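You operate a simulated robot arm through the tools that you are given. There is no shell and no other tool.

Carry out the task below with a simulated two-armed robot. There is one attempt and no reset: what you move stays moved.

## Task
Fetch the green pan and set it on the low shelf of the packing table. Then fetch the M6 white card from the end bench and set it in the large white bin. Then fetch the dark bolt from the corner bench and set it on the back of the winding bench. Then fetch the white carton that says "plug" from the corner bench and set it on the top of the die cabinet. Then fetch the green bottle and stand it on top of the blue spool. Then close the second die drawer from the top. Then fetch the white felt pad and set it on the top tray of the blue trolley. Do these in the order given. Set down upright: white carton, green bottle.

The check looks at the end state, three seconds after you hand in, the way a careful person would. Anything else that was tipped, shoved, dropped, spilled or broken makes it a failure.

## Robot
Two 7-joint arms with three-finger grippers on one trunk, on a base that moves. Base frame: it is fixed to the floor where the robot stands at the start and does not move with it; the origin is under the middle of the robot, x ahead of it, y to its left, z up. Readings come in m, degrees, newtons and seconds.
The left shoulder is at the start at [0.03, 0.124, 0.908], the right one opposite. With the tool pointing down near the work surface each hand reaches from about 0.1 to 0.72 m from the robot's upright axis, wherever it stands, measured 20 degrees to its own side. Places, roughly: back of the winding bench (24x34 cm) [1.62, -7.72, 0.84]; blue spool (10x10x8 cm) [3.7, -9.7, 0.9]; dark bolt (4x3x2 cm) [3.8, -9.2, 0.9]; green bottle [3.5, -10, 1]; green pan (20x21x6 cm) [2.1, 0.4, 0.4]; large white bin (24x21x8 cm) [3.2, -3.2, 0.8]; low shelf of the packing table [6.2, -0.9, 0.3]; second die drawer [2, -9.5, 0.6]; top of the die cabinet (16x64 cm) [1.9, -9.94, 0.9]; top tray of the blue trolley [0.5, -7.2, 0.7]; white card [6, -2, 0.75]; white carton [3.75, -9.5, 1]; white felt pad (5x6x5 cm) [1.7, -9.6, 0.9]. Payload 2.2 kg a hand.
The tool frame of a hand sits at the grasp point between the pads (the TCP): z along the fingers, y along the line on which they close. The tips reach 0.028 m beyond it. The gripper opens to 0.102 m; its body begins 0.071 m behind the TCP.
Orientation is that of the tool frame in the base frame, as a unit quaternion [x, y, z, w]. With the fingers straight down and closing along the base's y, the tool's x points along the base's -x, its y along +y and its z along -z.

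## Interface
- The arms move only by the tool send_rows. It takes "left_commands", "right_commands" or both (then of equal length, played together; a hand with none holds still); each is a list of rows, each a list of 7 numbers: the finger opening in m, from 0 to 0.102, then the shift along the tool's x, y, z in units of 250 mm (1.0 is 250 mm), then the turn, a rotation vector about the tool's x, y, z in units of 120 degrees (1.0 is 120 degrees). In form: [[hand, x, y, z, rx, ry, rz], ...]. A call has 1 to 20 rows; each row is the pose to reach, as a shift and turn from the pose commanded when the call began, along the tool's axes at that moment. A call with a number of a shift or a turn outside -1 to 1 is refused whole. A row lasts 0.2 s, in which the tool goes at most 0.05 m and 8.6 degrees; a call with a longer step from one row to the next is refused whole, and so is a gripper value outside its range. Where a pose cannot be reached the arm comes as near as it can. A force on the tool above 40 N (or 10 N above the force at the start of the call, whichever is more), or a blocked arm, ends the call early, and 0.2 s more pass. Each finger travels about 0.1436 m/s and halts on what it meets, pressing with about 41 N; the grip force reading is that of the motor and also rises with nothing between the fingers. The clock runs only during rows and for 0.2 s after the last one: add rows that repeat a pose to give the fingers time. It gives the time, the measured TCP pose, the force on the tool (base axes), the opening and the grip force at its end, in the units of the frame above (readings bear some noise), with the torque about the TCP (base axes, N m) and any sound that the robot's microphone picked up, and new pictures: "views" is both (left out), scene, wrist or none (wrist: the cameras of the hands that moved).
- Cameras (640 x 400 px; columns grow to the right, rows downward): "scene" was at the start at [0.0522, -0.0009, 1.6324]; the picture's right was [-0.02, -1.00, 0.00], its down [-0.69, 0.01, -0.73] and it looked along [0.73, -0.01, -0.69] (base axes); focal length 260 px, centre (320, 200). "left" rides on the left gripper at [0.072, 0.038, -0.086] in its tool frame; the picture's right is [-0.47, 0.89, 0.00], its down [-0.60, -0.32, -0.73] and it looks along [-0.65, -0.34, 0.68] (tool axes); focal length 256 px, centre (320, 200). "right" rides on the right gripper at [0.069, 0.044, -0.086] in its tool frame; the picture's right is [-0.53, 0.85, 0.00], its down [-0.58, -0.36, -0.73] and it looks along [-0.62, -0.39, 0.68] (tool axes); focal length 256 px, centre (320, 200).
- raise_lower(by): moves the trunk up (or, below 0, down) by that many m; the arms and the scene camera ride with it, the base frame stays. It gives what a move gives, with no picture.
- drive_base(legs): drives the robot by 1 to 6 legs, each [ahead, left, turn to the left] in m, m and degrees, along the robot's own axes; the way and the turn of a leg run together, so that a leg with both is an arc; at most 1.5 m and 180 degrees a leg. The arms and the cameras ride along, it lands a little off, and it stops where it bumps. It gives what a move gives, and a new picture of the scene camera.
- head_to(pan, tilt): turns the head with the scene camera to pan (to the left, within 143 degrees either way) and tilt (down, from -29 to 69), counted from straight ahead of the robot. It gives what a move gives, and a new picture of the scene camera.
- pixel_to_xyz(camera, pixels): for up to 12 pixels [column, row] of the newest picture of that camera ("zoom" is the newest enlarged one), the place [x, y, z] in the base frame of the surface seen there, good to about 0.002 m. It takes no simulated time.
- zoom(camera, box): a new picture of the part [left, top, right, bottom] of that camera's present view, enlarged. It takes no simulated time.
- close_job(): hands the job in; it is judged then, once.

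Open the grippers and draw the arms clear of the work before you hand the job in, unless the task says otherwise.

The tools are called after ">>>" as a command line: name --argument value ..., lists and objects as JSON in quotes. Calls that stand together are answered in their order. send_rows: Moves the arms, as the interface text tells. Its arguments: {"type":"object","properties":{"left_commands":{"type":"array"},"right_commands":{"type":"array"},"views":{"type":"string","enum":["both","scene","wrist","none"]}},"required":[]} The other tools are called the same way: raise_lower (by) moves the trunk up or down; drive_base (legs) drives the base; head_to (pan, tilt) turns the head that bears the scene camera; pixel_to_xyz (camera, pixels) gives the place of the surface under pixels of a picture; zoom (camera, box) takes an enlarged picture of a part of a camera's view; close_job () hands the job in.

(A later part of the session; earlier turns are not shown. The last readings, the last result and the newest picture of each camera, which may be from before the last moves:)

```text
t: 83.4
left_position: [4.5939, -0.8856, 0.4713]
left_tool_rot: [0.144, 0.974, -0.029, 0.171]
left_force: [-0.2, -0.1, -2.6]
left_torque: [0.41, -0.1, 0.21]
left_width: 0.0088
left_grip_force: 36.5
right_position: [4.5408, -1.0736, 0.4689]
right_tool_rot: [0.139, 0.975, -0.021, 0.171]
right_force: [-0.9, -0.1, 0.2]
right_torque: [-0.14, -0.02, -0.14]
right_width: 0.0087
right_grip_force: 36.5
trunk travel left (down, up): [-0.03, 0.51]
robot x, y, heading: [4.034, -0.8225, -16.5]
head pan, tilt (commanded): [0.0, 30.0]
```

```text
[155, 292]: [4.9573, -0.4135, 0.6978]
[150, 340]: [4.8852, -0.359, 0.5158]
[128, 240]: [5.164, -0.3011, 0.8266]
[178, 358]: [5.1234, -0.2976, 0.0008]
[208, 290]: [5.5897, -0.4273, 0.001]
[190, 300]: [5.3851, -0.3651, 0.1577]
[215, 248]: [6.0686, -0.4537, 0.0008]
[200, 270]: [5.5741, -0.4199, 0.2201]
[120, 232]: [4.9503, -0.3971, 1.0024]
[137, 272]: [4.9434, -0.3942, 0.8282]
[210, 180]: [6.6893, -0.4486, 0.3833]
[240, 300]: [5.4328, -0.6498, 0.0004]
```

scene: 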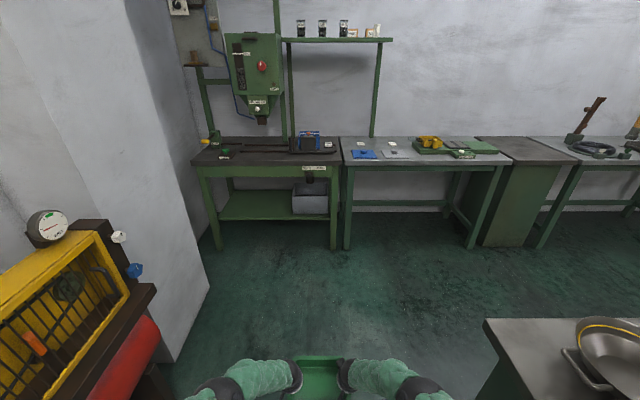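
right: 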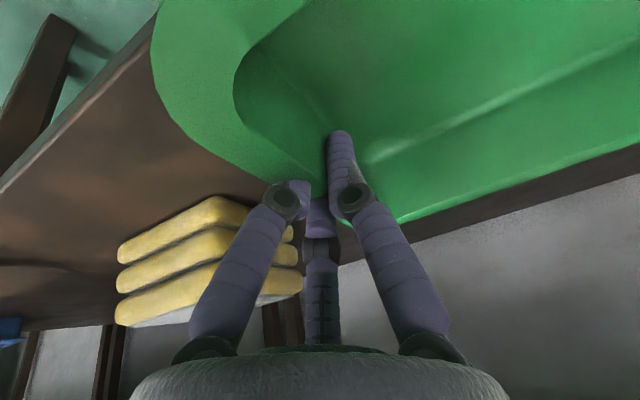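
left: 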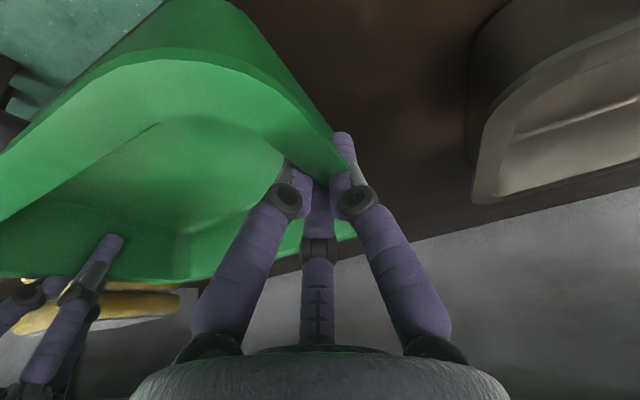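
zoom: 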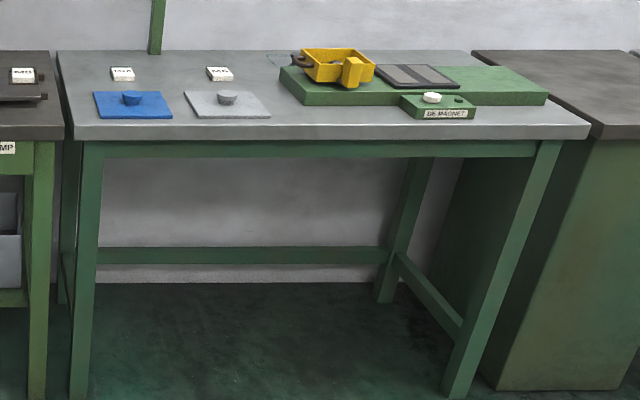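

Pillar face is at d≈1.13 and the yellow machine at d≈0.97. I drive 1.08 m ahead along the aisle first, then shift left 0.44 m in front of the packing table.

>>> drive_base --legs '[[1.07, 0, 0.5], [0, 0.44, 0]]'

>>> head_to --pan 0 --tilt 55

```text
t: 91.2
left_position: [5.7478, -0.7536, 0.4716]
left_tool_rot: [0.14, 0.975, -0.028, 0.171]
left_force: [0.9, 3.0, -2.4]
left_torque: [0.46, -0.14, 0.22]
left_width: 0.009
left_grip_force: 36.3
right_position: [5.6947, -0.9426, 0.4698]
right_tool_rot: [0.135, 0.976, -0.021, 0.172]
right_force: [-1.1, -2.6, -0.3]
right_torque: [-0.23, 0.08, -0.2]
right_width: 0.0087
right_grip_force: 36.2
trunk travel left (down, up): [-0.03, 0.51]
robot x, y, heading: [5.1887, -0.6943, -16.3]
head pan, tilt (commanded): [0.0, 30.0]
```

scene: 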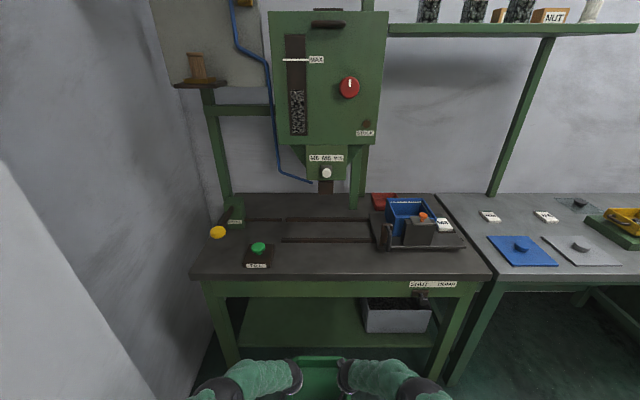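

```text
t: 92.1
left_position: [5.7473, -0.7538, 0.4716]
left_tool_rot: [0.141, 0.975, -0.028, 0.169]
left_force: [1.2, -0.9, -2.0]
left_torque: [0.41, -0.05, 0.24]
left_width: 0.0088
left_grip_force: 36.2
right_position: [5.6949, -0.9434, 0.4695]
right_tool_rot: [0.135, 0.976, -0.02, 0.172]
right_force: [-0.6, 0.7, 0.1]
right_torque: [-0.16, -0.03, -0.16]
right_width: 0.0089
right_grip_force: 36.0
trunk travel left (down, up): [-0.03, 0.51]
robot x, y, heading: [5.1882, -0.6944, -16.1]
head pan, tilt (commanded): [0.0, 55.0]
```

scene: 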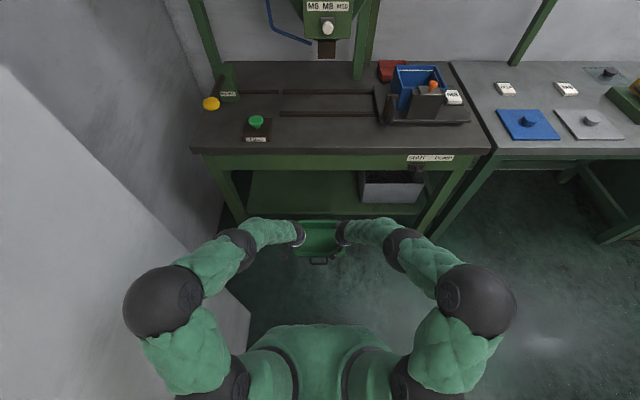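

In front of the packing table. I measure edge heights again from here.

>>> zoom --camera "scene" --box '[230, 140, 390, 240]'

>>> pixel_to_xyz --camera "zoom" --pixels '[[360, 40], [360, 70], [360, 110], [360, 200], [360, 290], [200, 200], [500, 290], [120, 290], [530, 180], [360, 310], [80, 250], [520, 240]]'

```text
4.00 times, centred on (310, 190) of scene
```

zoom: 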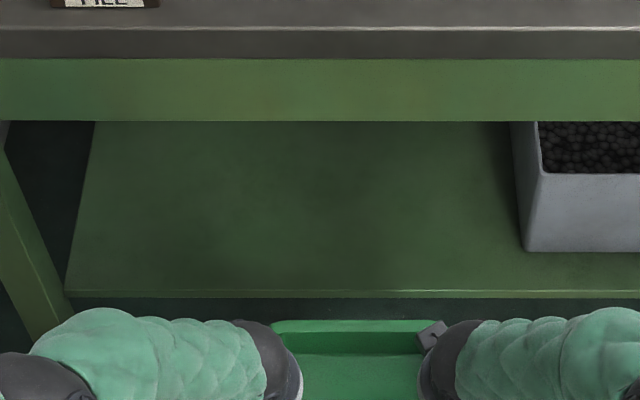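

```text
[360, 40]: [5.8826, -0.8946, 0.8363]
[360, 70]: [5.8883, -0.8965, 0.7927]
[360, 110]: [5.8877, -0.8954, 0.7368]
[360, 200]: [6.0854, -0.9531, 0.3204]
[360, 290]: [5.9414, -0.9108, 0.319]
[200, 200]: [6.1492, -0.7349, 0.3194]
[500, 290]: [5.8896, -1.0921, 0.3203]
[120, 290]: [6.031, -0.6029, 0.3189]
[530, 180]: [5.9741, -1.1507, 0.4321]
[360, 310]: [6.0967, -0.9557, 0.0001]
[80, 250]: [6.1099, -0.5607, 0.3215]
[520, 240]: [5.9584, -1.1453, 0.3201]
```

I check where the forearms lie relative to the hands, to see how far they may go under the apron (z≈0.72, s≈5.905).

>>> pixel_to_xyz --camera "scene" --pixels '[[297, 228], [285, 222], [270, 220], [255, 220], [240, 230], [232, 236], [345, 225], [360, 220], [378, 221], [395, 230], [405, 238], [296, 240]]'

```text
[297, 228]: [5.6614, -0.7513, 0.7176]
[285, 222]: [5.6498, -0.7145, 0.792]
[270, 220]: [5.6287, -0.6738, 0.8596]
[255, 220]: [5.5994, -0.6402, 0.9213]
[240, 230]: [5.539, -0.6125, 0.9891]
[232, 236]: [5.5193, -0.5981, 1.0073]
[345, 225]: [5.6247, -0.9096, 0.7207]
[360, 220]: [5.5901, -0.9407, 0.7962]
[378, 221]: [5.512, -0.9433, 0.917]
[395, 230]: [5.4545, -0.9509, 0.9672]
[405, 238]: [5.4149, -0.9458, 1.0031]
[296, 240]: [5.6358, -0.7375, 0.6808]
```

The forearms rise steeply behind the hands and would touch the apron. I extend both arms 0.10 m forward and 2 cm down together to see whether the forearms lie flatter when stretched.

>>> send_rows --left_commands '[[0.0, -0.0873, 0.001, 0.0525, 0, 0, 0], [0.0, -0.1747, 0.0019, 0.105, 0, 0, 0], [0.0, -0.262, 0.0028, 0.1575, 0, 0, 0], [0.0, -0.3494, 0.0038, 0.21, 0, 0, 0], [0.0, -0.3494, 0.0038, 0.21, 0, 0, 0]]' --right_commands '[[0.0, -0.0874, -0.0008, 0.0529, 0, 0, 0], [0.0, -0.1747, -0.0015, 0.1059, 0, 0, 0], [0.0, -0.2621, -0.0023, 0.1588, 0, 0, 0], [0.0, -0.3495, -0.003, 0.2117, 0, 0, 0], [0.0, -0.3495, -0.003, 0.2117, 0, 0, 0]]' --views "scene"

>>> pixel_to_xyz --camera "scene" --pixels '[[297, 210], [285, 200], [270, 200], [255, 205], [240, 212], [232, 218], [345, 205], [360, 200], [378, 203], [395, 210], [405, 220], [296, 220]]'

```text
t: 93.3
left_position: [5.8454, -0.781, 0.4522]
left_tool_rot: [0.141, 0.975, -0.028, 0.169]
left_force: [0.4, -0.4, -2.6]
left_torque: [0.51, -0.01, 0.2]
left_width: 0.0083
left_grip_force: 36.3
right_position: [5.7913, -0.97, 0.4501]
right_tool_rot: [0.135, 0.976, -0.02, 0.172]
right_force: [1.1, 0.7, 0.7]
right_torque: [-0.06, -0.09, -0.23]
right_width: 0.0085
right_grip_force: 36.8
trunk travel left (down, up): [-0.03, 0.51]
robot x, y, heading: [5.1834, -0.6944, -15.8]
head pan, tilt (commanded): [0.0, 55.0]
```

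scene: 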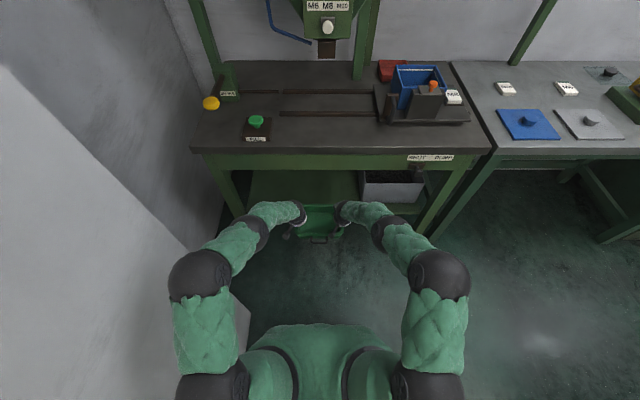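

```text
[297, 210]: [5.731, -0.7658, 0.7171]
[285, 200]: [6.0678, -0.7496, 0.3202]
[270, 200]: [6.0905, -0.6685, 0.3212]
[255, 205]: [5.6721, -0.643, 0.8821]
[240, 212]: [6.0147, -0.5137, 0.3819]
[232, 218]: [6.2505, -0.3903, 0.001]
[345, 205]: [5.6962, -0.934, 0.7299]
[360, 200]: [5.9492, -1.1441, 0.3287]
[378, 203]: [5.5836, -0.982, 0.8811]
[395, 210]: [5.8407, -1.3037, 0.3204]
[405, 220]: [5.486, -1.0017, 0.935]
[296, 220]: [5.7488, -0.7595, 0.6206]
```

The forearms are flatter now (4 cm more clearance). I lower the trunk the last 3 cm and extend another 4 cm forward, 2 cm down.

>>> raise_lower --by -0.03

>>> send_rows --left_commands '[[0.0, -0.0617, 0.0006, 0.0646, 0, 0, 0], [0.0, -0.1234, 0.0013, 0.1292, 0, 0, 0], [0.0, -0.1234, 0.0013, 0.1292, 0, 0, 0]]' --right_commands '[[0.0, -0.0617, -0.0006, 0.065, 0, 0, 0], [0.0, -0.1234, -0.001, 0.13, 0, 0, 0], [0.0, -0.1234, -0.001, 0.13, 0, 0, 0]]' --views "scene"

```text
t: 94.1
left_position: [5.8461, -0.7812, 0.4217]
left_tool_rot: [0.141, 0.975, -0.029, 0.171]
left_force: [-0.1, -0.3, -3.1]
left_torque: [0.49, -0.01, 0.16]
left_width: 0.009
left_grip_force: 36.7
right_position: [5.7925, -0.9708, 0.4194]
right_tool_rot: [0.135, 0.976, -0.02, 0.172]
right_force: [-0.2, 1.8, 1.4]
right_torque: [-0.08, -0.11, -0.22]
right_width: 0.0084
right_grip_force: 36.0
trunk travel left (down, up): [0.0, 0.54]
robot x, y, heading: [5.1862, -0.6949, -16.1]
head pan, tilt (commanded): [0.0, 55.0]
```

```text
t: 94.9
left_position: [5.8829, -0.7922, 0.4026]
left_tool_rot: [0.141, 0.975, -0.028, 0.171]
left_force: [0.5, 0.1, -4.5]
left_torque: [0.6, 0.01, 0.22]
left_width: 0.0088
left_grip_force: 36.3
right_position: [5.8308, -0.981, 0.3995]
right_tool_rot: [0.135, 0.976, -0.02, 0.172]
right_force: [0.2, 0.2, 1.8]
right_torque: [-0.05, -0.18, -0.19]
right_width: 0.0087
right_grip_force: 36.5
trunk travel left (down, up): [0.0, 0.54]
robot x, y, heading: [5.1856, -0.6978, -16.3]
head pan, tilt (commanded): [0.0, 55.0]
```

scene: 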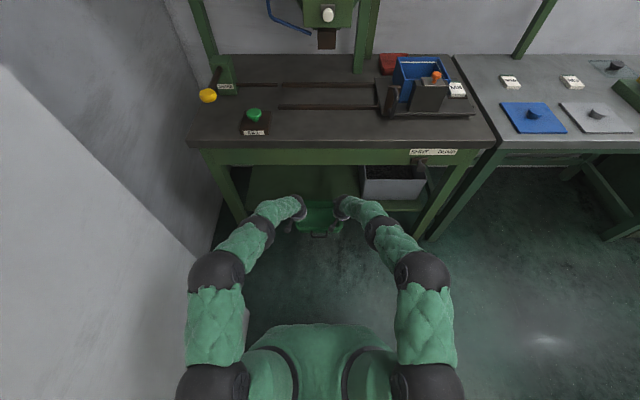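

Pan bottom is about 3 cm above shelf height. I drive forward 0.125 m so the pan goes over the shelf.

>>> drive_base --legs '[[0.125, 0, 0]]'

>>> pixel_to_xyz --camera "scene" --pixels '[[290, 190], [280, 192], [262, 200], [270, 195], [350, 190], [360, 195], [375, 205], [240, 225], [320, 130], [320, 145]]'

```text
t: 96.1
left_position: [6.0051, -0.8266, 0.4009]
left_tool_rot: [0.14, 0.975, -0.028, 0.171]
left_force: [0.7, 0.1, -3.7]
left_torque: [0.49, -0.25, 0.26]
left_width: 0.0088
left_grip_force: 36.5
right_position: [5.9529, -1.0156, 0.3993]
right_tool_rot: [0.134, 0.976, -0.019, 0.172]
right_force: [0.4, 0.0, 2.5]
right_torque: [0.03, 0.05, -0.15]
right_width: 0.0084
right_grip_force: 36.9
trunk travel left (down, up): [0.0, 0.54]
robot x, y, heading: [5.3111, -0.7326, -16.0]
head pan, tilt (commanded): [0.0, 55.0]
```

scene: 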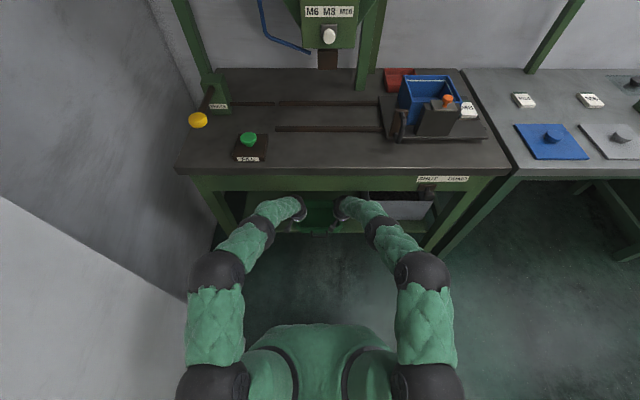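

```text
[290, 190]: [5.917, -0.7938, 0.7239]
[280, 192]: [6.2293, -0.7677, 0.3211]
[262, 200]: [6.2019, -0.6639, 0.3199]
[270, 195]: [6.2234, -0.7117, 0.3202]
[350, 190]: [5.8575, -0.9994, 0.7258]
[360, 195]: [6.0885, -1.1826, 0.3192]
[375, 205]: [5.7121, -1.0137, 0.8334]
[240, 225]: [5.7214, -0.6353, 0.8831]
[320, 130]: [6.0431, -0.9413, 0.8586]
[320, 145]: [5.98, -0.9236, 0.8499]
```

No contact so far. I lower the pan 2.8 cm to the shelf in small steps.

>>> send_rows --left_commands '[[0.0, 0.0095, 0.0002, 0.0264, 0, 0, 0], [0.0, 0.0189, 0.0004, 0.0527, 0, 0, 0], [0.0, 0.0284, 0.0006, 0.079, 0, 0, 0], [0.0, 0.034, 0.0007, 0.095, 0, 0, 0], [0.0, 0.0378, 0.0008, 0.1054, 0, 0, 0], [0.0, 0.0378, 0.0008, 0.1054, 0, 0, 0]]' --right_commands '[[0.0, 0.0096, -0.0002, 0.0264, 0, 0, 0], [0.0, 0.0191, -0.0004, 0.0527, 0, 0, 0], [0.0, 0.0287, -0.0006, 0.0791, 0, 0, 0], [0.0, 0.0344, -0.0007, 0.095, 0, 0, 0], [0.0, 0.0382, -0.0008, 0.1055, 0, 0, 0], [0.0, 0.0382, -0.0008, 0.1055, 0, 0, 0]]' --views "both"

```text
t: 97.5
left_position: [6.004, -0.8264, 0.373]
left_tool_rot: [0.14, 0.975, -0.027, 0.17]
left_force: [0.1, -1.9, -3.7]
left_torque: [0.51, 0.0, 0.22]
left_width: 0.0088
left_grip_force: 36.3
right_position: [5.9514, -1.0164, 0.3707]
right_tool_rot: [0.135, 0.976, -0.021, 0.171]
right_force: [0.2, 2.7, 0.9]
right_torque: [-0.06, -0.11, -0.14]
right_width: 0.0086
right_grip_force: 35.7
trunk travel left (down, up): [0.0, 0.54]
robot x, y, heading: [5.3116, -0.7314, -16.0]
head pan, tilt (commanded): [0.0, 55.0]
```

scene: 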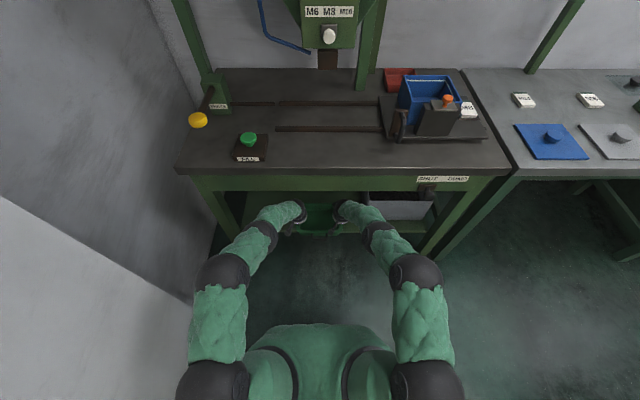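
right: 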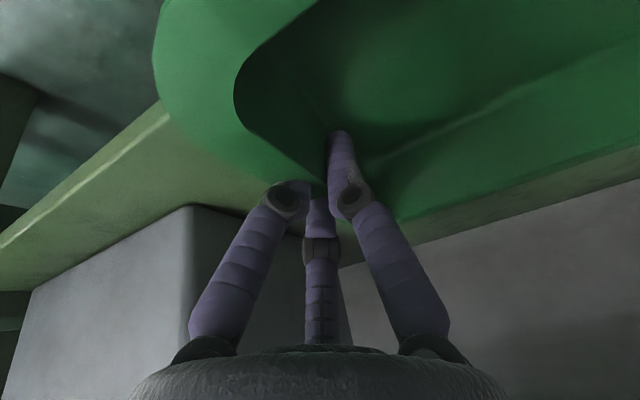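
left: 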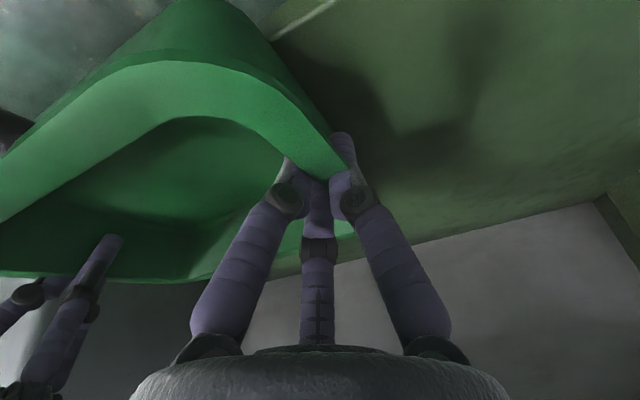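

I check the pan's rim height relative to the shelf (rim should be 0.376 when resting).

>>> zoom --camera "scene" --box '[280, 190, 360, 240]'

>>> pixel_to_xyz --camera "zoom" --pixels '[[310, 115], [310, 330], [310, 345], [250, 340], [380, 330], [310, 200], [460, 320], [170, 330]]'

```text
8.00 times, centred on (320, 215) of scene
```

zoom: 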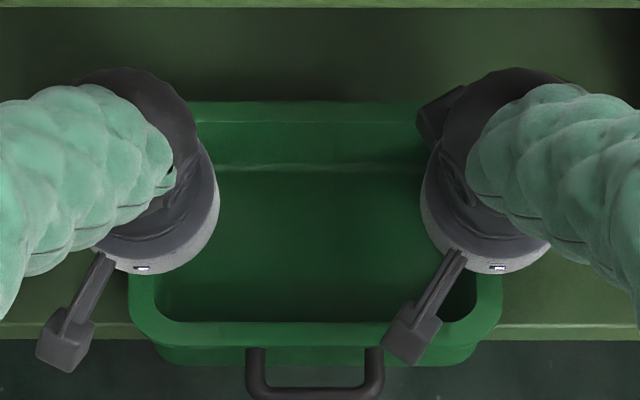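

```text
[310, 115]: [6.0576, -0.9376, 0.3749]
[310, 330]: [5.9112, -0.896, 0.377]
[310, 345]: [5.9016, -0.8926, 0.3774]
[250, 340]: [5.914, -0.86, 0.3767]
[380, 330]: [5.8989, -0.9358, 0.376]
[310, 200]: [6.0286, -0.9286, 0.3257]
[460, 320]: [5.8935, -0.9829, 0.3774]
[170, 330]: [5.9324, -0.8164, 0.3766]
```

The pan rests on the shelf (rim 0.376, floor 0.326), 4–5 cm past the edge by its centre. I open both grippers and hold.

>>> send_rows --left_commands '[[0.02, 0, 0, 0, 0, 0, 0], [0.04, 0, 0, 0, 0, 0, 0], [0.06, 0, 0, 0, 0, 0, 0], [0.07, 0, 0, 0, 0, 0, 0], [0.07, 0, 0, 0, 0, 0, 0]]' --right_commands '[[0.02, 0, 0, 0, 0, 0, 0], [0.04, 0, 0, 0, 0, 0, 0], [0.06, 0, 0, 0, 0, 0, 0], [0.07, 0, 0, 0, 0, 0, 0], [0.07, 0, 0, 0, 0, 0, 0]]' --views "both"

```text
t: 98.7
left_position: [6.0044, -0.8273, 0.3742]
left_tool_rot: [0.141, 0.975, -0.028, 0.17]
left_force: [-0.5, -0.3, -0.4]
left_torque: [0.01, -0.02, -0.03]
left_width: 0.0702
left_grip_force: 0.1
right_position: [5.9515, -1.0161, 0.371]
right_tool_rot: [0.134, 0.976, -0.021, 0.172]
right_force: [0.7, 0.0, -0.2]
right_torque: [0.0, 0.0, 0.02]
right_width: 0.0699
right_grip_force: 0.1
trunk travel left (down, up): [0.0, 0.54]
robot x, y, heading: [5.3102, -0.7317, -15.9]
head pan, tilt (commanded): [0.0, 55.0]
```

scene: 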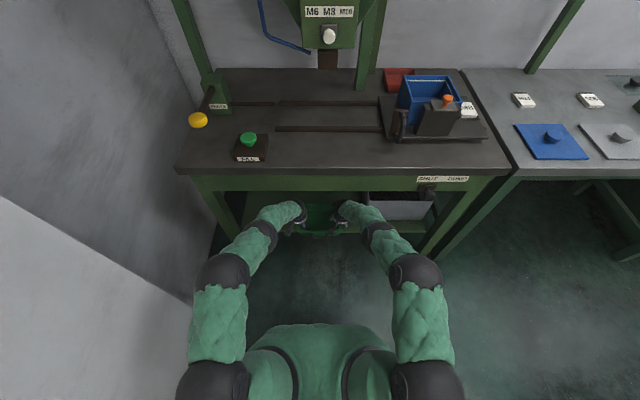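
right: 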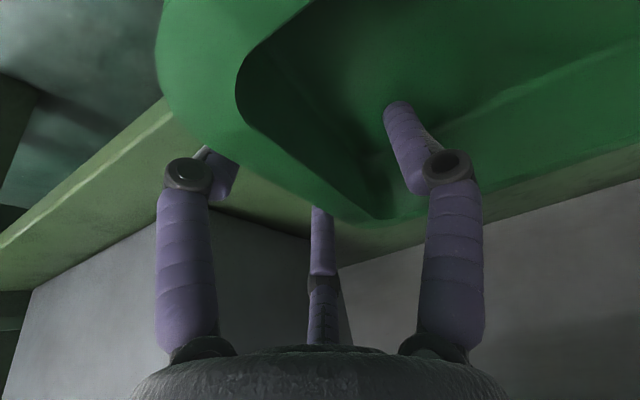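
left: 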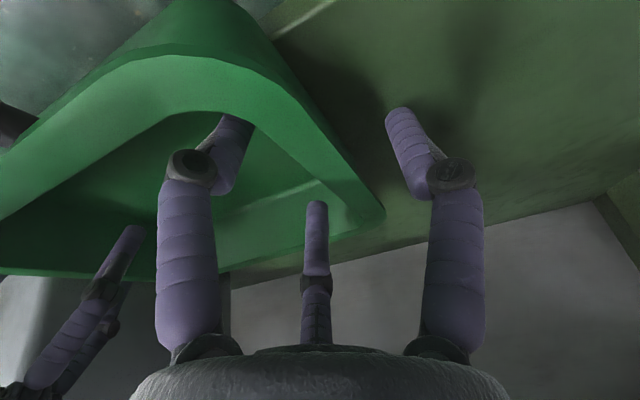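

Released; the pan stays put. I lift the hands along their axis 5.8 cm to clear the rim, then draw them out horizontally.

>>> send_rows --left_commands '[[0.07, 0, 0, -0.08, 0, 0, 0], [0.07, 0, 0, -0.16, 0, 0, 0], [0.07, 0, 0, -0.238, 0, 0, 0], [0.07, 0.14, 0, -0.289, 0, 0, 0], [0.07, 0.28, 0, -0.34, 0, 0, 0], [0.07, 0.42, 0, -0.391, 0, 0, 0], [0.07, 0.565, 0, -0.441, 0, 0, 0], [0.07, 0.565, 0, -0.441, 0, 0, 0]]' --right_commands '[[0.07, 0, 0, -0.08, 0, 0, 0], [0.07, 0, 0, -0.16, 0, 0, 0], [0.07, 0, 0, -0.238, 0, 0, 0], [0.07, 0.14, 0, -0.289, 0, 0, 0], [0.07, 0.28, 0, -0.34, 0, 0, 0], [0.07, 0.42, 0, -0.391, 0, 0, 0], [0.07, 0.565, 0, -0.441, 0, 0, 0], [0.07, 0.565, 0, -0.441, 0, 0, 0]]' --views "scene"

>>> zoom --camera "scene" --box '[240, 160, 400, 260]'

```text
t: 100.5
left_position: [5.8417, -0.7785, 0.4292]
left_tool_rot: [0.14, 0.975, -0.028, 0.171]
left_force: [0.3, 0.9, 0.4]
left_torque: [0.02, 0.03, 0.0]
left_width: 0.0701
left_grip_force: 0.1
right_position: [5.788, -0.9695, 0.4286]
right_tool_rot: [0.135, 0.976, -0.02, 0.171]
right_force: [0.0, 0.2, 0.4]
right_torque: [-0.04, 0.01, -0.02]
right_width: 0.07
right_grip_force: 0.1
trunk travel left (down, up): [0.0, 0.54]
robot x, y, heading: [5.3091, -0.7293, -16.0]
head pan, tilt (commanded): [0.0, 55.0]
```

scene: 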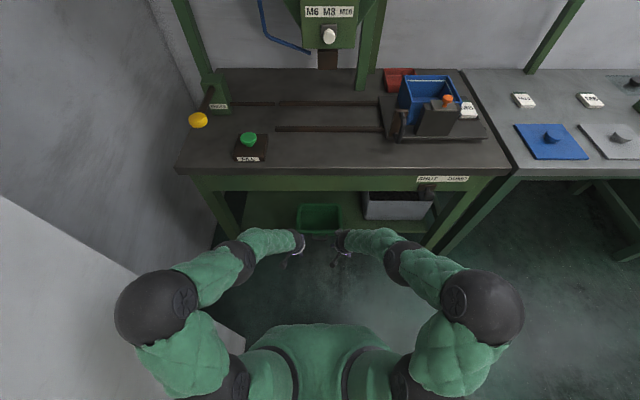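

```text
4.00 times, centred on (320, 210) of scene
```

zoom: 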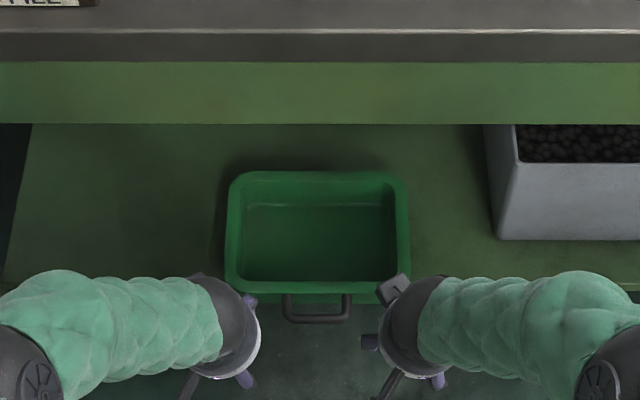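

The pan sits on the shelf but its front overhangs about 2 cm plus handle. I close both hands, lower them beside the handle and will push the front wall in with both together.

>>> send_rows --left_commands '[[0.04, 0, -0.04, 0, 0, 0, 0], [0.0, 0, -0.102, 0, 0, 0, 0], [0.0, 0, -0.102, 0, 0, 0, 0], [0.0, 0.03, -0.102, 0.08, 0, 0, 0], [0.0, 0.06, -0.102, 0.16, 0, 0, 0], [0.0, 0.078, -0.102, 0.218, 0, 0, 0], [0.0, 0.078, -0.102, 0.218, 0, 0, 0]]' --right_commands '[[0.04, 0, 0.04, 0, 0, 0, 0], [0.0, 0, 0.091, 0, 0, 0, 0], [0.0, 0, 0.091, 0, 0, 0, 0], [0.0, 0.03, 0.091, 0.08, 0, 0, 0], [0.0, 0.06, 0.091, 0.16, 0, 0, 0], [0.0, 0.078, 0.091, 0.218, 0, 0, 0], [0.0, 0.078, 0.091, 0.218, 0, 0, 0]]' --views "scene"

>>> zoom --camera "scene" --box '[240, 160, 400, 260]'

```text
t: 102.1
left_position: [5.8348, -0.8027, 0.3718]
left_tool_rot: [0.141, 0.975, -0.028, 0.171]
left_force: [-0.6, 0.8, 0.4]
left_torque: [0.0, -0.01, -0.05]
left_width: 0.0022
left_grip_force: 31.0
right_position: [5.7948, -0.9481, 0.3708]
right_tool_rot: [0.134, 0.976, -0.021, 0.171]
right_force: [0.3, 0.0, 0.7]
right_torque: [0.0, -0.03, 0.01]
right_width: 0.0021
right_grip_force: 31.9
trunk travel left (down, up): [0.0, 0.54]
robot x, y, heading: [5.3088, -0.7321, -16.1]
head pan, tilt (commanded): [0.0, 55.0]
```

scene: 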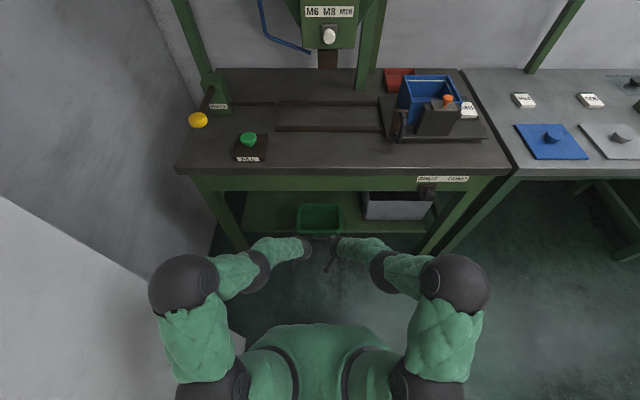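

```text
4.00 times, centred on (320, 210) of scene
```

zoom: 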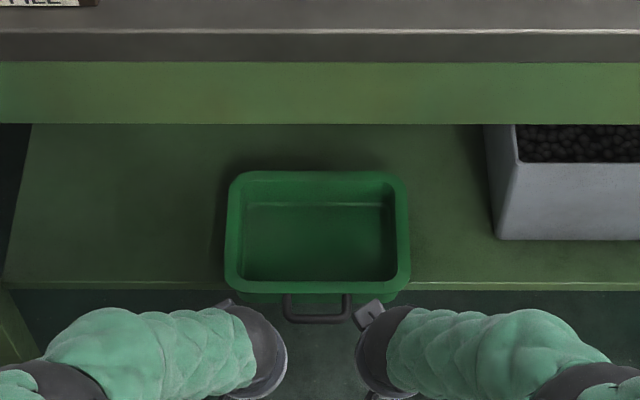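

Hands are on both sides of the handle, in front of the pan's front wall. I push forward 14.5 cm slowly (contact expected after ~7 cm).

>>> send_rows --left_commands '[[0.0, -0.1092, 0.0009, 0.0391, 0, 0, 0], [0.0, -0.2183, 0.0018, 0.0782, 0, 0, 0], [0.0, -0.28, 0.0024, 0.1003, 0, 0, 0], [0.0, -0.34, 0.0029, 0.1218, 0, 0, 0], [0.0, -0.4, 0.0034, 0.1433, 0, 0, 0], [0.0, -0.46, 0.0039, 0.1648, 0, 0, 0], [0.0, -0.51, 0.0043, 0.1827, 0, 0, 0], [0.0, -0.5458, 0.0046, 0.1955, 0, 0, 0], [0.0, -0.5458, 0.0046, 0.1955, 0, 0, 0]]' --right_commands '[[0.0, -0.1093, -0.0007, 0.0396, 0, 0, 0], [0.0, -0.2186, -0.0014, 0.0791, 0, 0, 0], [0.0, -0.28, -0.0018, 0.1014, 0, 0, 0], [0.0, -0.34, -0.0022, 0.1231, 0, 0, 0], [0.0, -0.4, -0.0026, 0.1448, 0, 0, 0], [0.0, -0.46, -0.0029, 0.1665, 0, 0, 0], [0.0, -0.51, -0.0033, 0.1846, 0, 0, 0], [0.0, -0.5464, -0.0035, 0.1978, 0, 0, 0], [0.0, -0.5464, -0.0035, 0.1978, 0, 0, 0]]' --views "scene"

>>> zoom --camera "scene" --box '[240, 160, 400, 260]'

```text
t: 104.1
left_position: [5.9746, -0.8442, 0.3723]
left_tool_rot: [0.14, 0.975, -0.028, 0.171]
left_force: [-0.7, 0.1, 0.3]
left_torque: [0.04, 0.03, 0.01]
left_width: 0.002
left_grip_force: 30.8
right_position: [5.9344, -0.9886, 0.3682]
right_tool_rot: [0.133, 0.976, -0.02, 0.171]
right_force: [0.5, -0.1, -1.8]
right_torque: [-0.01, 0.04, -0.01]
right_width: 0.002
right_grip_force: 30.8
trunk travel left (down, up): [0.0, 0.54]
robot x, y, heading: [5.3097, -0.7279, -16.0]
head pan, tilt (commanded): [0.0, 55.0]
```

scene: 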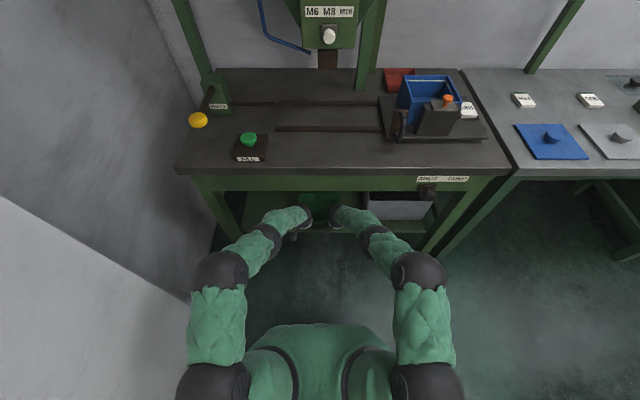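

```text
4.00 times, centred on (320, 210) of scene
```

zoom: 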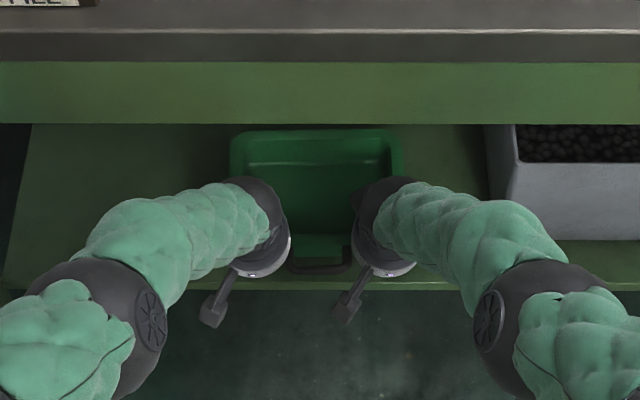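

The pan moved in with the handle now over the shelf. I draw both hands back out 20 cm.

>>> send_rows --left_commands '[[0.0, 0.15, 0, -0.054, 0, 0, 0], [0.0, 0.3, 0, -0.109, 0, 0, 0], [0.0, 0.45, 0, -0.163, 0, 0, 0], [0.0, 0.6, 0, -0.218, 0, 0, 0], [0.0, 0.75, 0, -0.273, 0, 0, 0], [0.0, 0.75, 0, -0.273, 0, 0, 0]]' --right_commands '[[0.0, 0.15, 0, -0.054, 0, 0, 0], [0.0, 0.3, 0, -0.109, 0, 0, 0], [0.0, 0.45, 0, -0.163, 0, 0, 0], [0.0, 0.6, 0, -0.218, 0, 0, 0], [0.0, 0.75, 0, -0.273, 0, 0, 0], [0.0, 0.75, 0, -0.273, 0, 0, 0]]' --views "scene"

>>> zoom --camera "scene" --box '[240, 160, 400, 260]'

```text
t: 105.5
left_position: [5.7813, -0.7875, 0.3725]
left_tool_rot: [0.14, 0.975, -0.027, 0.171]
left_force: [-0.7, -0.6, 0.1]
left_torque: [-0.02, -0.03, -0.01]
left_width: 0.0022
left_grip_force: 31.8
right_position: [5.7413, -0.9345, 0.3694]
right_tool_rot: [0.135, 0.976, -0.02, 0.172]
right_force: [-0.1, 0.4, 0.6]
right_torque: [-0.04, -0.01, 0.0]
right_width: 0.0019
right_grip_force: 30.8
trunk travel left (down, up): [0.0, 0.54]
robot x, y, heading: [5.3099, -0.7298, -16.1]
head pan, tilt (commanded): [0.0, 55.0]
```

scene: 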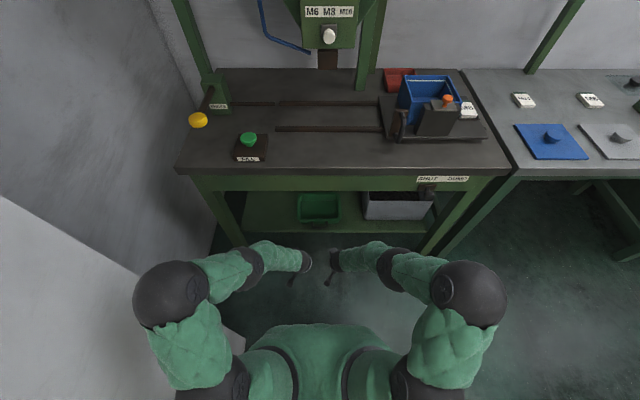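

```text
4.00 times, centred on (320, 210) of scene
```

zoom: 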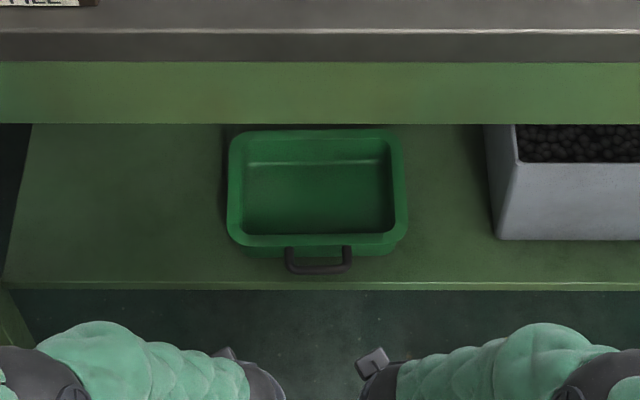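

The pan is fully on the low shelf — first job done. Now the M6 card: I zoom on the cards on the end bench at (523,100) and (590,100).

>>> zoom --camera "scene" --box '[500, 60, 640, 160]'

>>> head_to --pan -45 --tilt 40

```text
4.00 times, centred on (570, 110) of scene
```

zoom: 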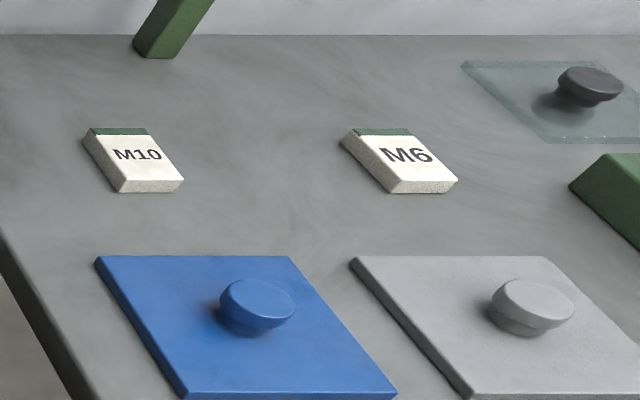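

```text
t: 106.7
left_position: [5.7824, -0.7886, 0.3718]
left_tool_rot: [0.141, 0.975, -0.028, 0.17]
left_force: [0.6, 0.4, -0.6]
left_torque: [-0.02, -0.01, -0.01]
left_width: 0.0021
left_grip_force: 31.1
right_position: [5.7422, -0.9347, 0.3695]
right_tool_rot: [0.134, 0.976, -0.021, 0.171]
right_force: [0.0, 0.3, -0.5]
right_torque: [0.0, -0.02, -0.01]
right_width: 0.0021
right_grip_force: 31.6
trunk travel left (down, up): [0.0, 0.54]
robot x, y, heading: [5.3088, -0.7283, -16.1]
head pan, tilt (commanded): [-45.0, 40.0]
```

scene: 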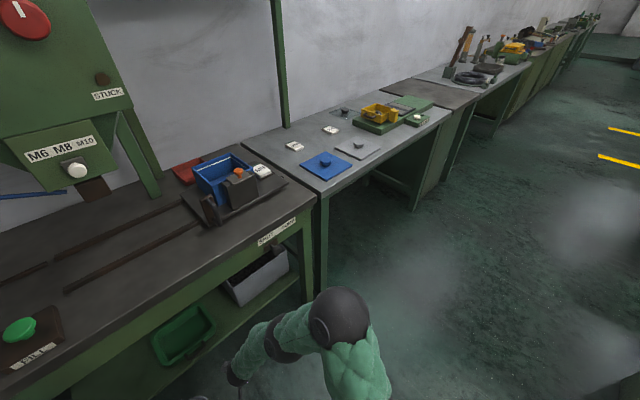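

M6 is the right-hand of the two cards (330,129 here). I measure both cards, the bench surface and surrounding objects.

>>> zoom --camera "scene" --box '[270, 90, 430, 190]'

>>> pixel_to_xyz --camera "scene" --pixels '[[330, 129], [295, 146], [325, 161], [357, 145], [300, 165], [340, 118], [344, 112], [350, 165], [385, 146], [310, 185], [440, 115], [312, 135]]'

```text
4.00 times, centred on (350, 140) of scene
```

zoom: 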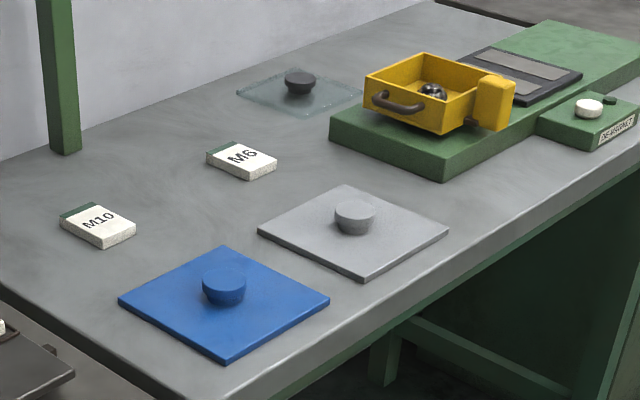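

```text
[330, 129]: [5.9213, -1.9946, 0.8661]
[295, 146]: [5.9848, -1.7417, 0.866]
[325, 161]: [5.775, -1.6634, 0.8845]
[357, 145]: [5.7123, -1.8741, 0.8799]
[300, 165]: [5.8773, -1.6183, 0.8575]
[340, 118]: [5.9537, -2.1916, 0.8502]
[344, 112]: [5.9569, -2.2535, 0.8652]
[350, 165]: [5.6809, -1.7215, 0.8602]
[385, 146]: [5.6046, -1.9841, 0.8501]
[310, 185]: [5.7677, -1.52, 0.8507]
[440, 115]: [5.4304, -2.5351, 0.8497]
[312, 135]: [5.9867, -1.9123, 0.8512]
```

The M6 card lies at (5.921,-1.995), top z≈0.866 on the 0.85 bench. I back off from the packing table and raise the trunk.

>>> drive_base --legs '[[-0.22, 0, 0]]'

>>> raise_lower --by 0.35

```text
t: 108.3
left_position: [5.5715, -0.7285, 0.3726]
left_tool_rot: [0.141, 0.975, -0.028, 0.171]
left_force: [0.7, 0.4, 0.3]
left_torque: [-0.02, 0.01, 0.0]
left_width: 0.002
left_grip_force: 31.5
right_position: [5.5313, -0.8753, 0.3696]
right_tool_rot: [0.136, 0.976, -0.021, 0.171]
right_force: [-0.4, 0.1, 0.3]
right_torque: [0.01, 0.01, -0.01]
right_width: 0.0022
right_grip_force: 31.7
trunk travel left (down, up): [0.0, 0.54]
robot x, y, heading: [5.0972, -0.6648, -16.1]
head pan, tilt (commanded): [-45.0, 40.0]
```

scene: 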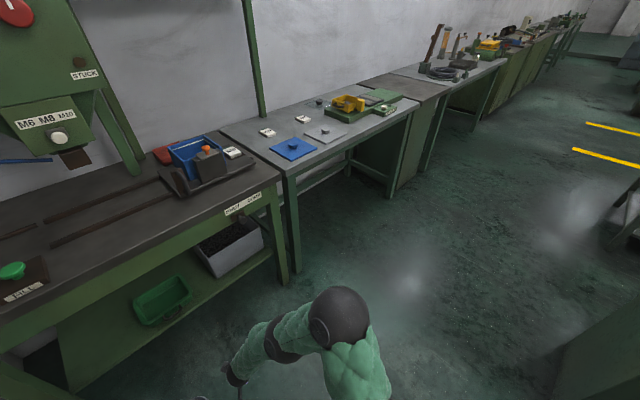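

```text
t: 111.8
left_position: [5.5711, -0.7282, 0.7224]
left_tool_rot: [0.141, 0.975, -0.028, 0.17]
left_force: [-1.0, 0.5, 0.1]
left_torque: [-0.01, 0.01, 0.01]
left_width: 0.0023
left_grip_force: 31.6
right_position: [5.5308, -0.8748, 0.7199]
right_tool_rot: [0.136, 0.976, -0.021, 0.172]
right_force: [-1.0, 0.1, 0.2]
right_torque: [-0.01, -0.01, -0.01]
right_width: 0.0019
right_grip_force: 31.6
trunk travel left (down, up): [-0.35, 0.19]
robot x, y, heading: [5.0973, -0.6685, -16.1]
head pan, tilt (commanded): [-45.0, 40.0]
```

I raise both hands to about z=0.98, spread them a little, straighten them to point down and open the right gripper.

>>> send_rows --left_commands '[[0.0, -0.05, 0.057, -0.14, -0.0005, 0.024, -0.0005], [0.0, -0.1, 0.114, -0.28, -0.001, 0.047, -0.001], [0.0, -0.15, 0.171, -0.42, -0.0016, 0.071, -0.0016], [0.0, -0.2, 0.229, -0.56, -0.0022, 0.094, -0.0021], [0.0, -0.251, 0.286, -0.7, -0.0027, 0.118, -0.0026], [0.0, -0.301, 0.343, -0.84, -0.0033, 0.142, -0.0032], [0.0, -0.351, 0.4, -0.979, -0.0038, 0.1653, -0.0037], [0.0, -0.351, 0.4, -0.979, -0.0038, 0.1653, -0.0037]]' --right_commands '[[0.01, -0.05, -0.056, -0.14, 0.0004, 0.024, 0.0001], [0.02, -0.1, -0.112, -0.28, 0.0009, 0.047, 0.0003], [0.04, -0.152, -0.168, -0.42, 0.0013, 0.071, 0.0004], [0.06, -0.203, -0.224, -0.56, 0.0017, 0.094, 0.0006], [0.08, -0.254, -0.28, -0.7, 0.0021, 0.118, 0.0007], [0.1, -0.304, -0.336, -0.84, 0.0026, 0.142, 0.0009], [0.102, -0.355, -0.392, -0.979, 0.003, 0.1663, 0.001], [0.102, -0.355, -0.392, -0.979, 0.003, 0.1663, 0.001]]' --views "none"

>>> head_to --pan -60 --tilt 50

```text
t: 113.6
left_position: [5.5988, -0.63, 0.9812]
left_tool_rot: [0.14, 0.99, 0.0, -0.001]
left_force: [0.1, -0.2, -0.9]
left_torque: [-0.01, 0.03, 0.0]
left_width: 0.0021
left_grip_force: 31.2
right_position: [5.5046, -0.9708, 0.9797]
right_tool_rot: [0.138, 0.99, 0.0, -0.001]
right_force: [0.2, -0.3, 0.0]
right_torque: [0.0, 0.02, 0.0]
right_width: 0.1019
right_grip_force: 0.0
trunk travel left (down, up): [-0.35, 0.19]
robot x, y, heading: [5.0975, -0.6694, -16.0]
head pan, tilt (commanded): [-45.0, 40.0]
```

```text
t: 114.3
left_position: [5.5988, -0.6302, 0.9804]
left_tool_rot: [0.139, 0.99, 0.0, 0.001]
left_force: [0.8, 0.2, -0.5]
left_torque: [0.05, -0.01, 0.0]
left_width: 0.0021
left_grip_force: 32.0
right_position: [5.5045, -0.9711, 0.9798]
right_tool_rot: [0.139, 0.99, 0.0, 0.0]
right_force: [0.1, -0.9, 0.7]
right_torque: [0.04, 0.02, 0.02]
right_width: 0.1022
right_grip_force: 0.0
trunk travel left (down, up): [-0.35, 0.19]
robot x, y, heading: [5.0953, -0.6712, -15.8]
head pan, tilt (commanded): [-60.0, 50.0]
```

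scene: 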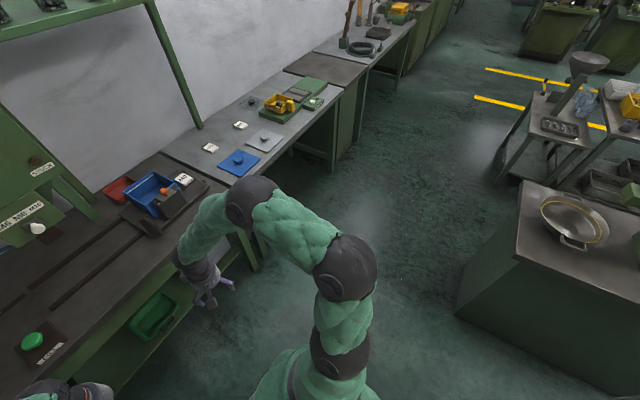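

I check the wok bench's far end and the gap before strafing right in front of the end bench.

>>> pixel_to_xyz --camera "scene" --pixels '[[520, 182], [460, 305], [525, 250], [635, 330], [500, 300], [495, 175], [550, 150], [400, 250], [330, 178], [240, 250]]'

```text
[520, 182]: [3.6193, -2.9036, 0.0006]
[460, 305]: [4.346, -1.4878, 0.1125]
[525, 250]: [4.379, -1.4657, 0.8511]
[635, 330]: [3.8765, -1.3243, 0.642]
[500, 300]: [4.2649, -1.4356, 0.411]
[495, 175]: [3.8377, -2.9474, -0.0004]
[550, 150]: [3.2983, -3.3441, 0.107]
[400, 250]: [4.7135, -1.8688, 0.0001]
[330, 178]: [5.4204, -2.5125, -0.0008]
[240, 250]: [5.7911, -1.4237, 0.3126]
```

Clear. I strafe right 0.84 m along the benches.

>>> drive_base --legs '[[0, -0.84, 0]]'

>>> head_to --pan 0 --tilt 45

```text
t: 118.8
left_position: [5.368, -1.4348, 0.981]
left_tool_rot: [0.136, 0.991, 0.0, 0.001]
left_force: [1.4, 0.2, -0.7]
left_torque: [0.0, -0.03, 0.01]
left_width: 0.002
left_grip_force: 31.3
right_position: [5.2746, -1.7765, 0.9808]
right_tool_rot: [0.135, 0.991, 0.001, -0.001]
right_force: [0.3, -1.2, -0.7]
right_torque: [0.06, 0.0, 0.03]
right_width: 0.1021
right_grip_force: 0.2
trunk travel left (down, up): [-0.35, 0.19]
robot x, y, heading: [4.8721, -1.4809, -15.9]
head pan, tilt (commanded): [-60.0, 50.0]
```

scene: 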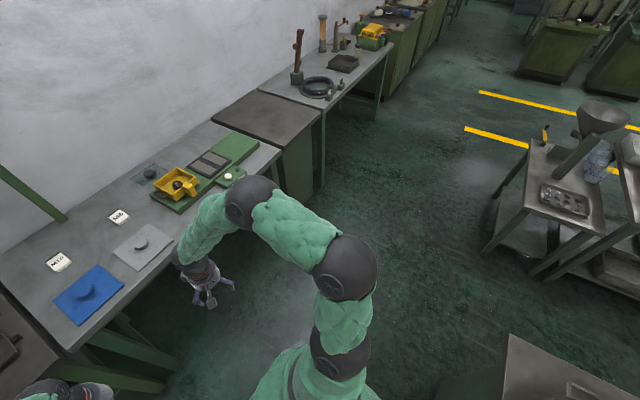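

```text
t: 120.1
left_position: [5.3675, -1.4349, 0.9812]
left_tool_rot: [0.137, 0.991, 0.0, 0.001]
left_force: [-0.1, 0.3, -0.5]
left_torque: [0.03, -0.02, 0.03]
left_width: 0.0022
left_grip_force: 31.2
right_position: [5.2755, -1.7762, 0.9794]
right_tool_rot: [0.135, 0.991, 0.0, -0.001]
right_force: [0.6, 0.4, 0.5]
right_torque: [0.0, 0.0, -0.02]
right_width: 0.1024
right_grip_force: 0.1
trunk travel left (down, up): [-0.35, 0.19]
robot x, y, heading: [4.8656, -1.4777, -15.9]
head pan, tilt (commanded): [0.0, 45.0]
```

scene: 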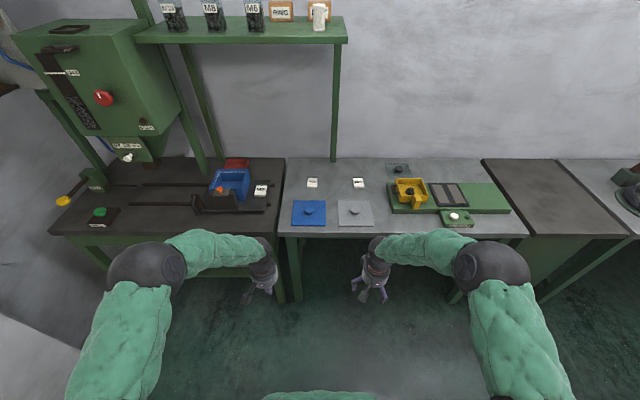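

The M6 card is at (358,182), straight ahead. I zoom to measure its corners.

>>> zoom --camera "scene" --box '[342, 172, 374, 192]'

>>> zoom --camera "scene" --box '[326, 162, 390, 202]'

```text
16.00 times, centred on (358, 182) of scene
```

zoom: 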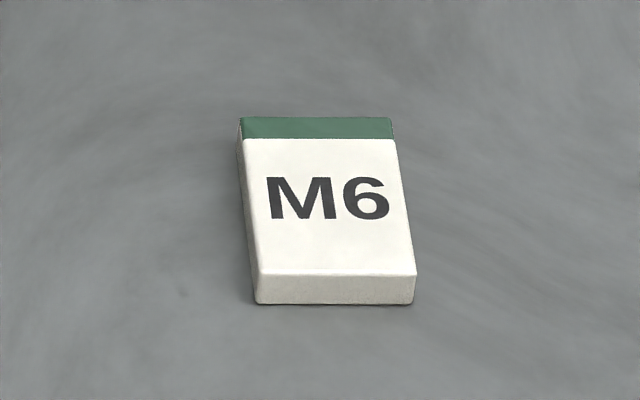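

```text
10.00 times, centred on (358, 182) of scene
```

zoom: 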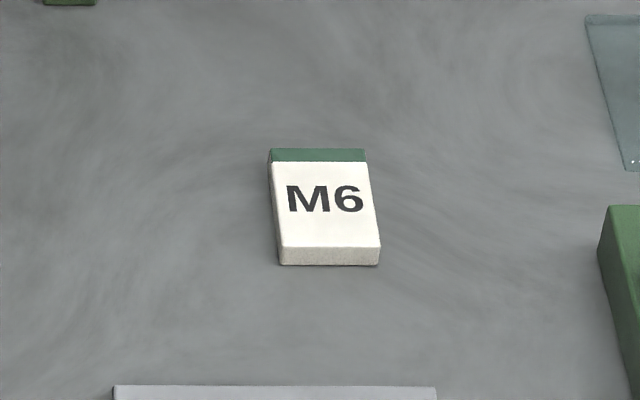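

>>> pixel_to_xyz --camera "zoom" --pixels '[[275, 155], [362, 155], [283, 243], [376, 243], [330, 230], [285, 260], [375, 260], [320, 200], [250, 250], [270, 200]]'

```text
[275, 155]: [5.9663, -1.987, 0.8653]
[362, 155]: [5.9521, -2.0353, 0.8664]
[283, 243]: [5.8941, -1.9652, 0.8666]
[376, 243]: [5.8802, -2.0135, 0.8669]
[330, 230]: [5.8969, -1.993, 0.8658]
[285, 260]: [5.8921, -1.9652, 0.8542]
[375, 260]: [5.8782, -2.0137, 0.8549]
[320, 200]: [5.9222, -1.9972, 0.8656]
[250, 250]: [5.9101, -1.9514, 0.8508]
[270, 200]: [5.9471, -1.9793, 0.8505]
```

The card measures about 5.0×7.5×1.6 cm, aligned with the bench, centre (5.923,-2.000). I drive forward 0.51 m so the right hand can reach it.

>>> drive_base --legs '[[0.3, 0, 0], [0.21, 0, 0]]'

```text
t: 123.4
left_position: [5.8599, -1.5746, 0.9803]
left_tool_rot: [0.136, 0.991, 0.0, 0.0]
left_force: [1.2, -0.1, -0.3]
left_torque: [0.0, 0.05, -0.04]
left_width: 0.0021
left_grip_force: 31.2
right_position: [5.7668, -1.9151, 0.9798]
right_tool_rot: [0.135, 0.991, 0.0, -0.001]
right_force: [0.9, 0.6, 0.0]
right_torque: [0.02, 0.02, 0.0]
right_width: 0.102
right_grip_force: 0.1
trunk travel left (down, up): [-0.35, 0.19]
robot x, y, heading: [5.357, -1.6201, -15.7]
head pan, tilt (commanded): [0.0, 45.0]
```

scene: 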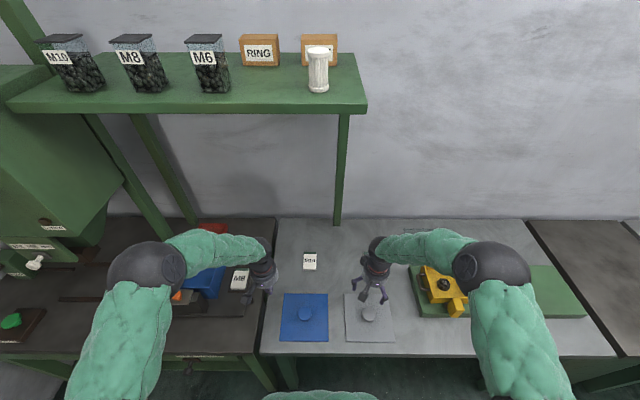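

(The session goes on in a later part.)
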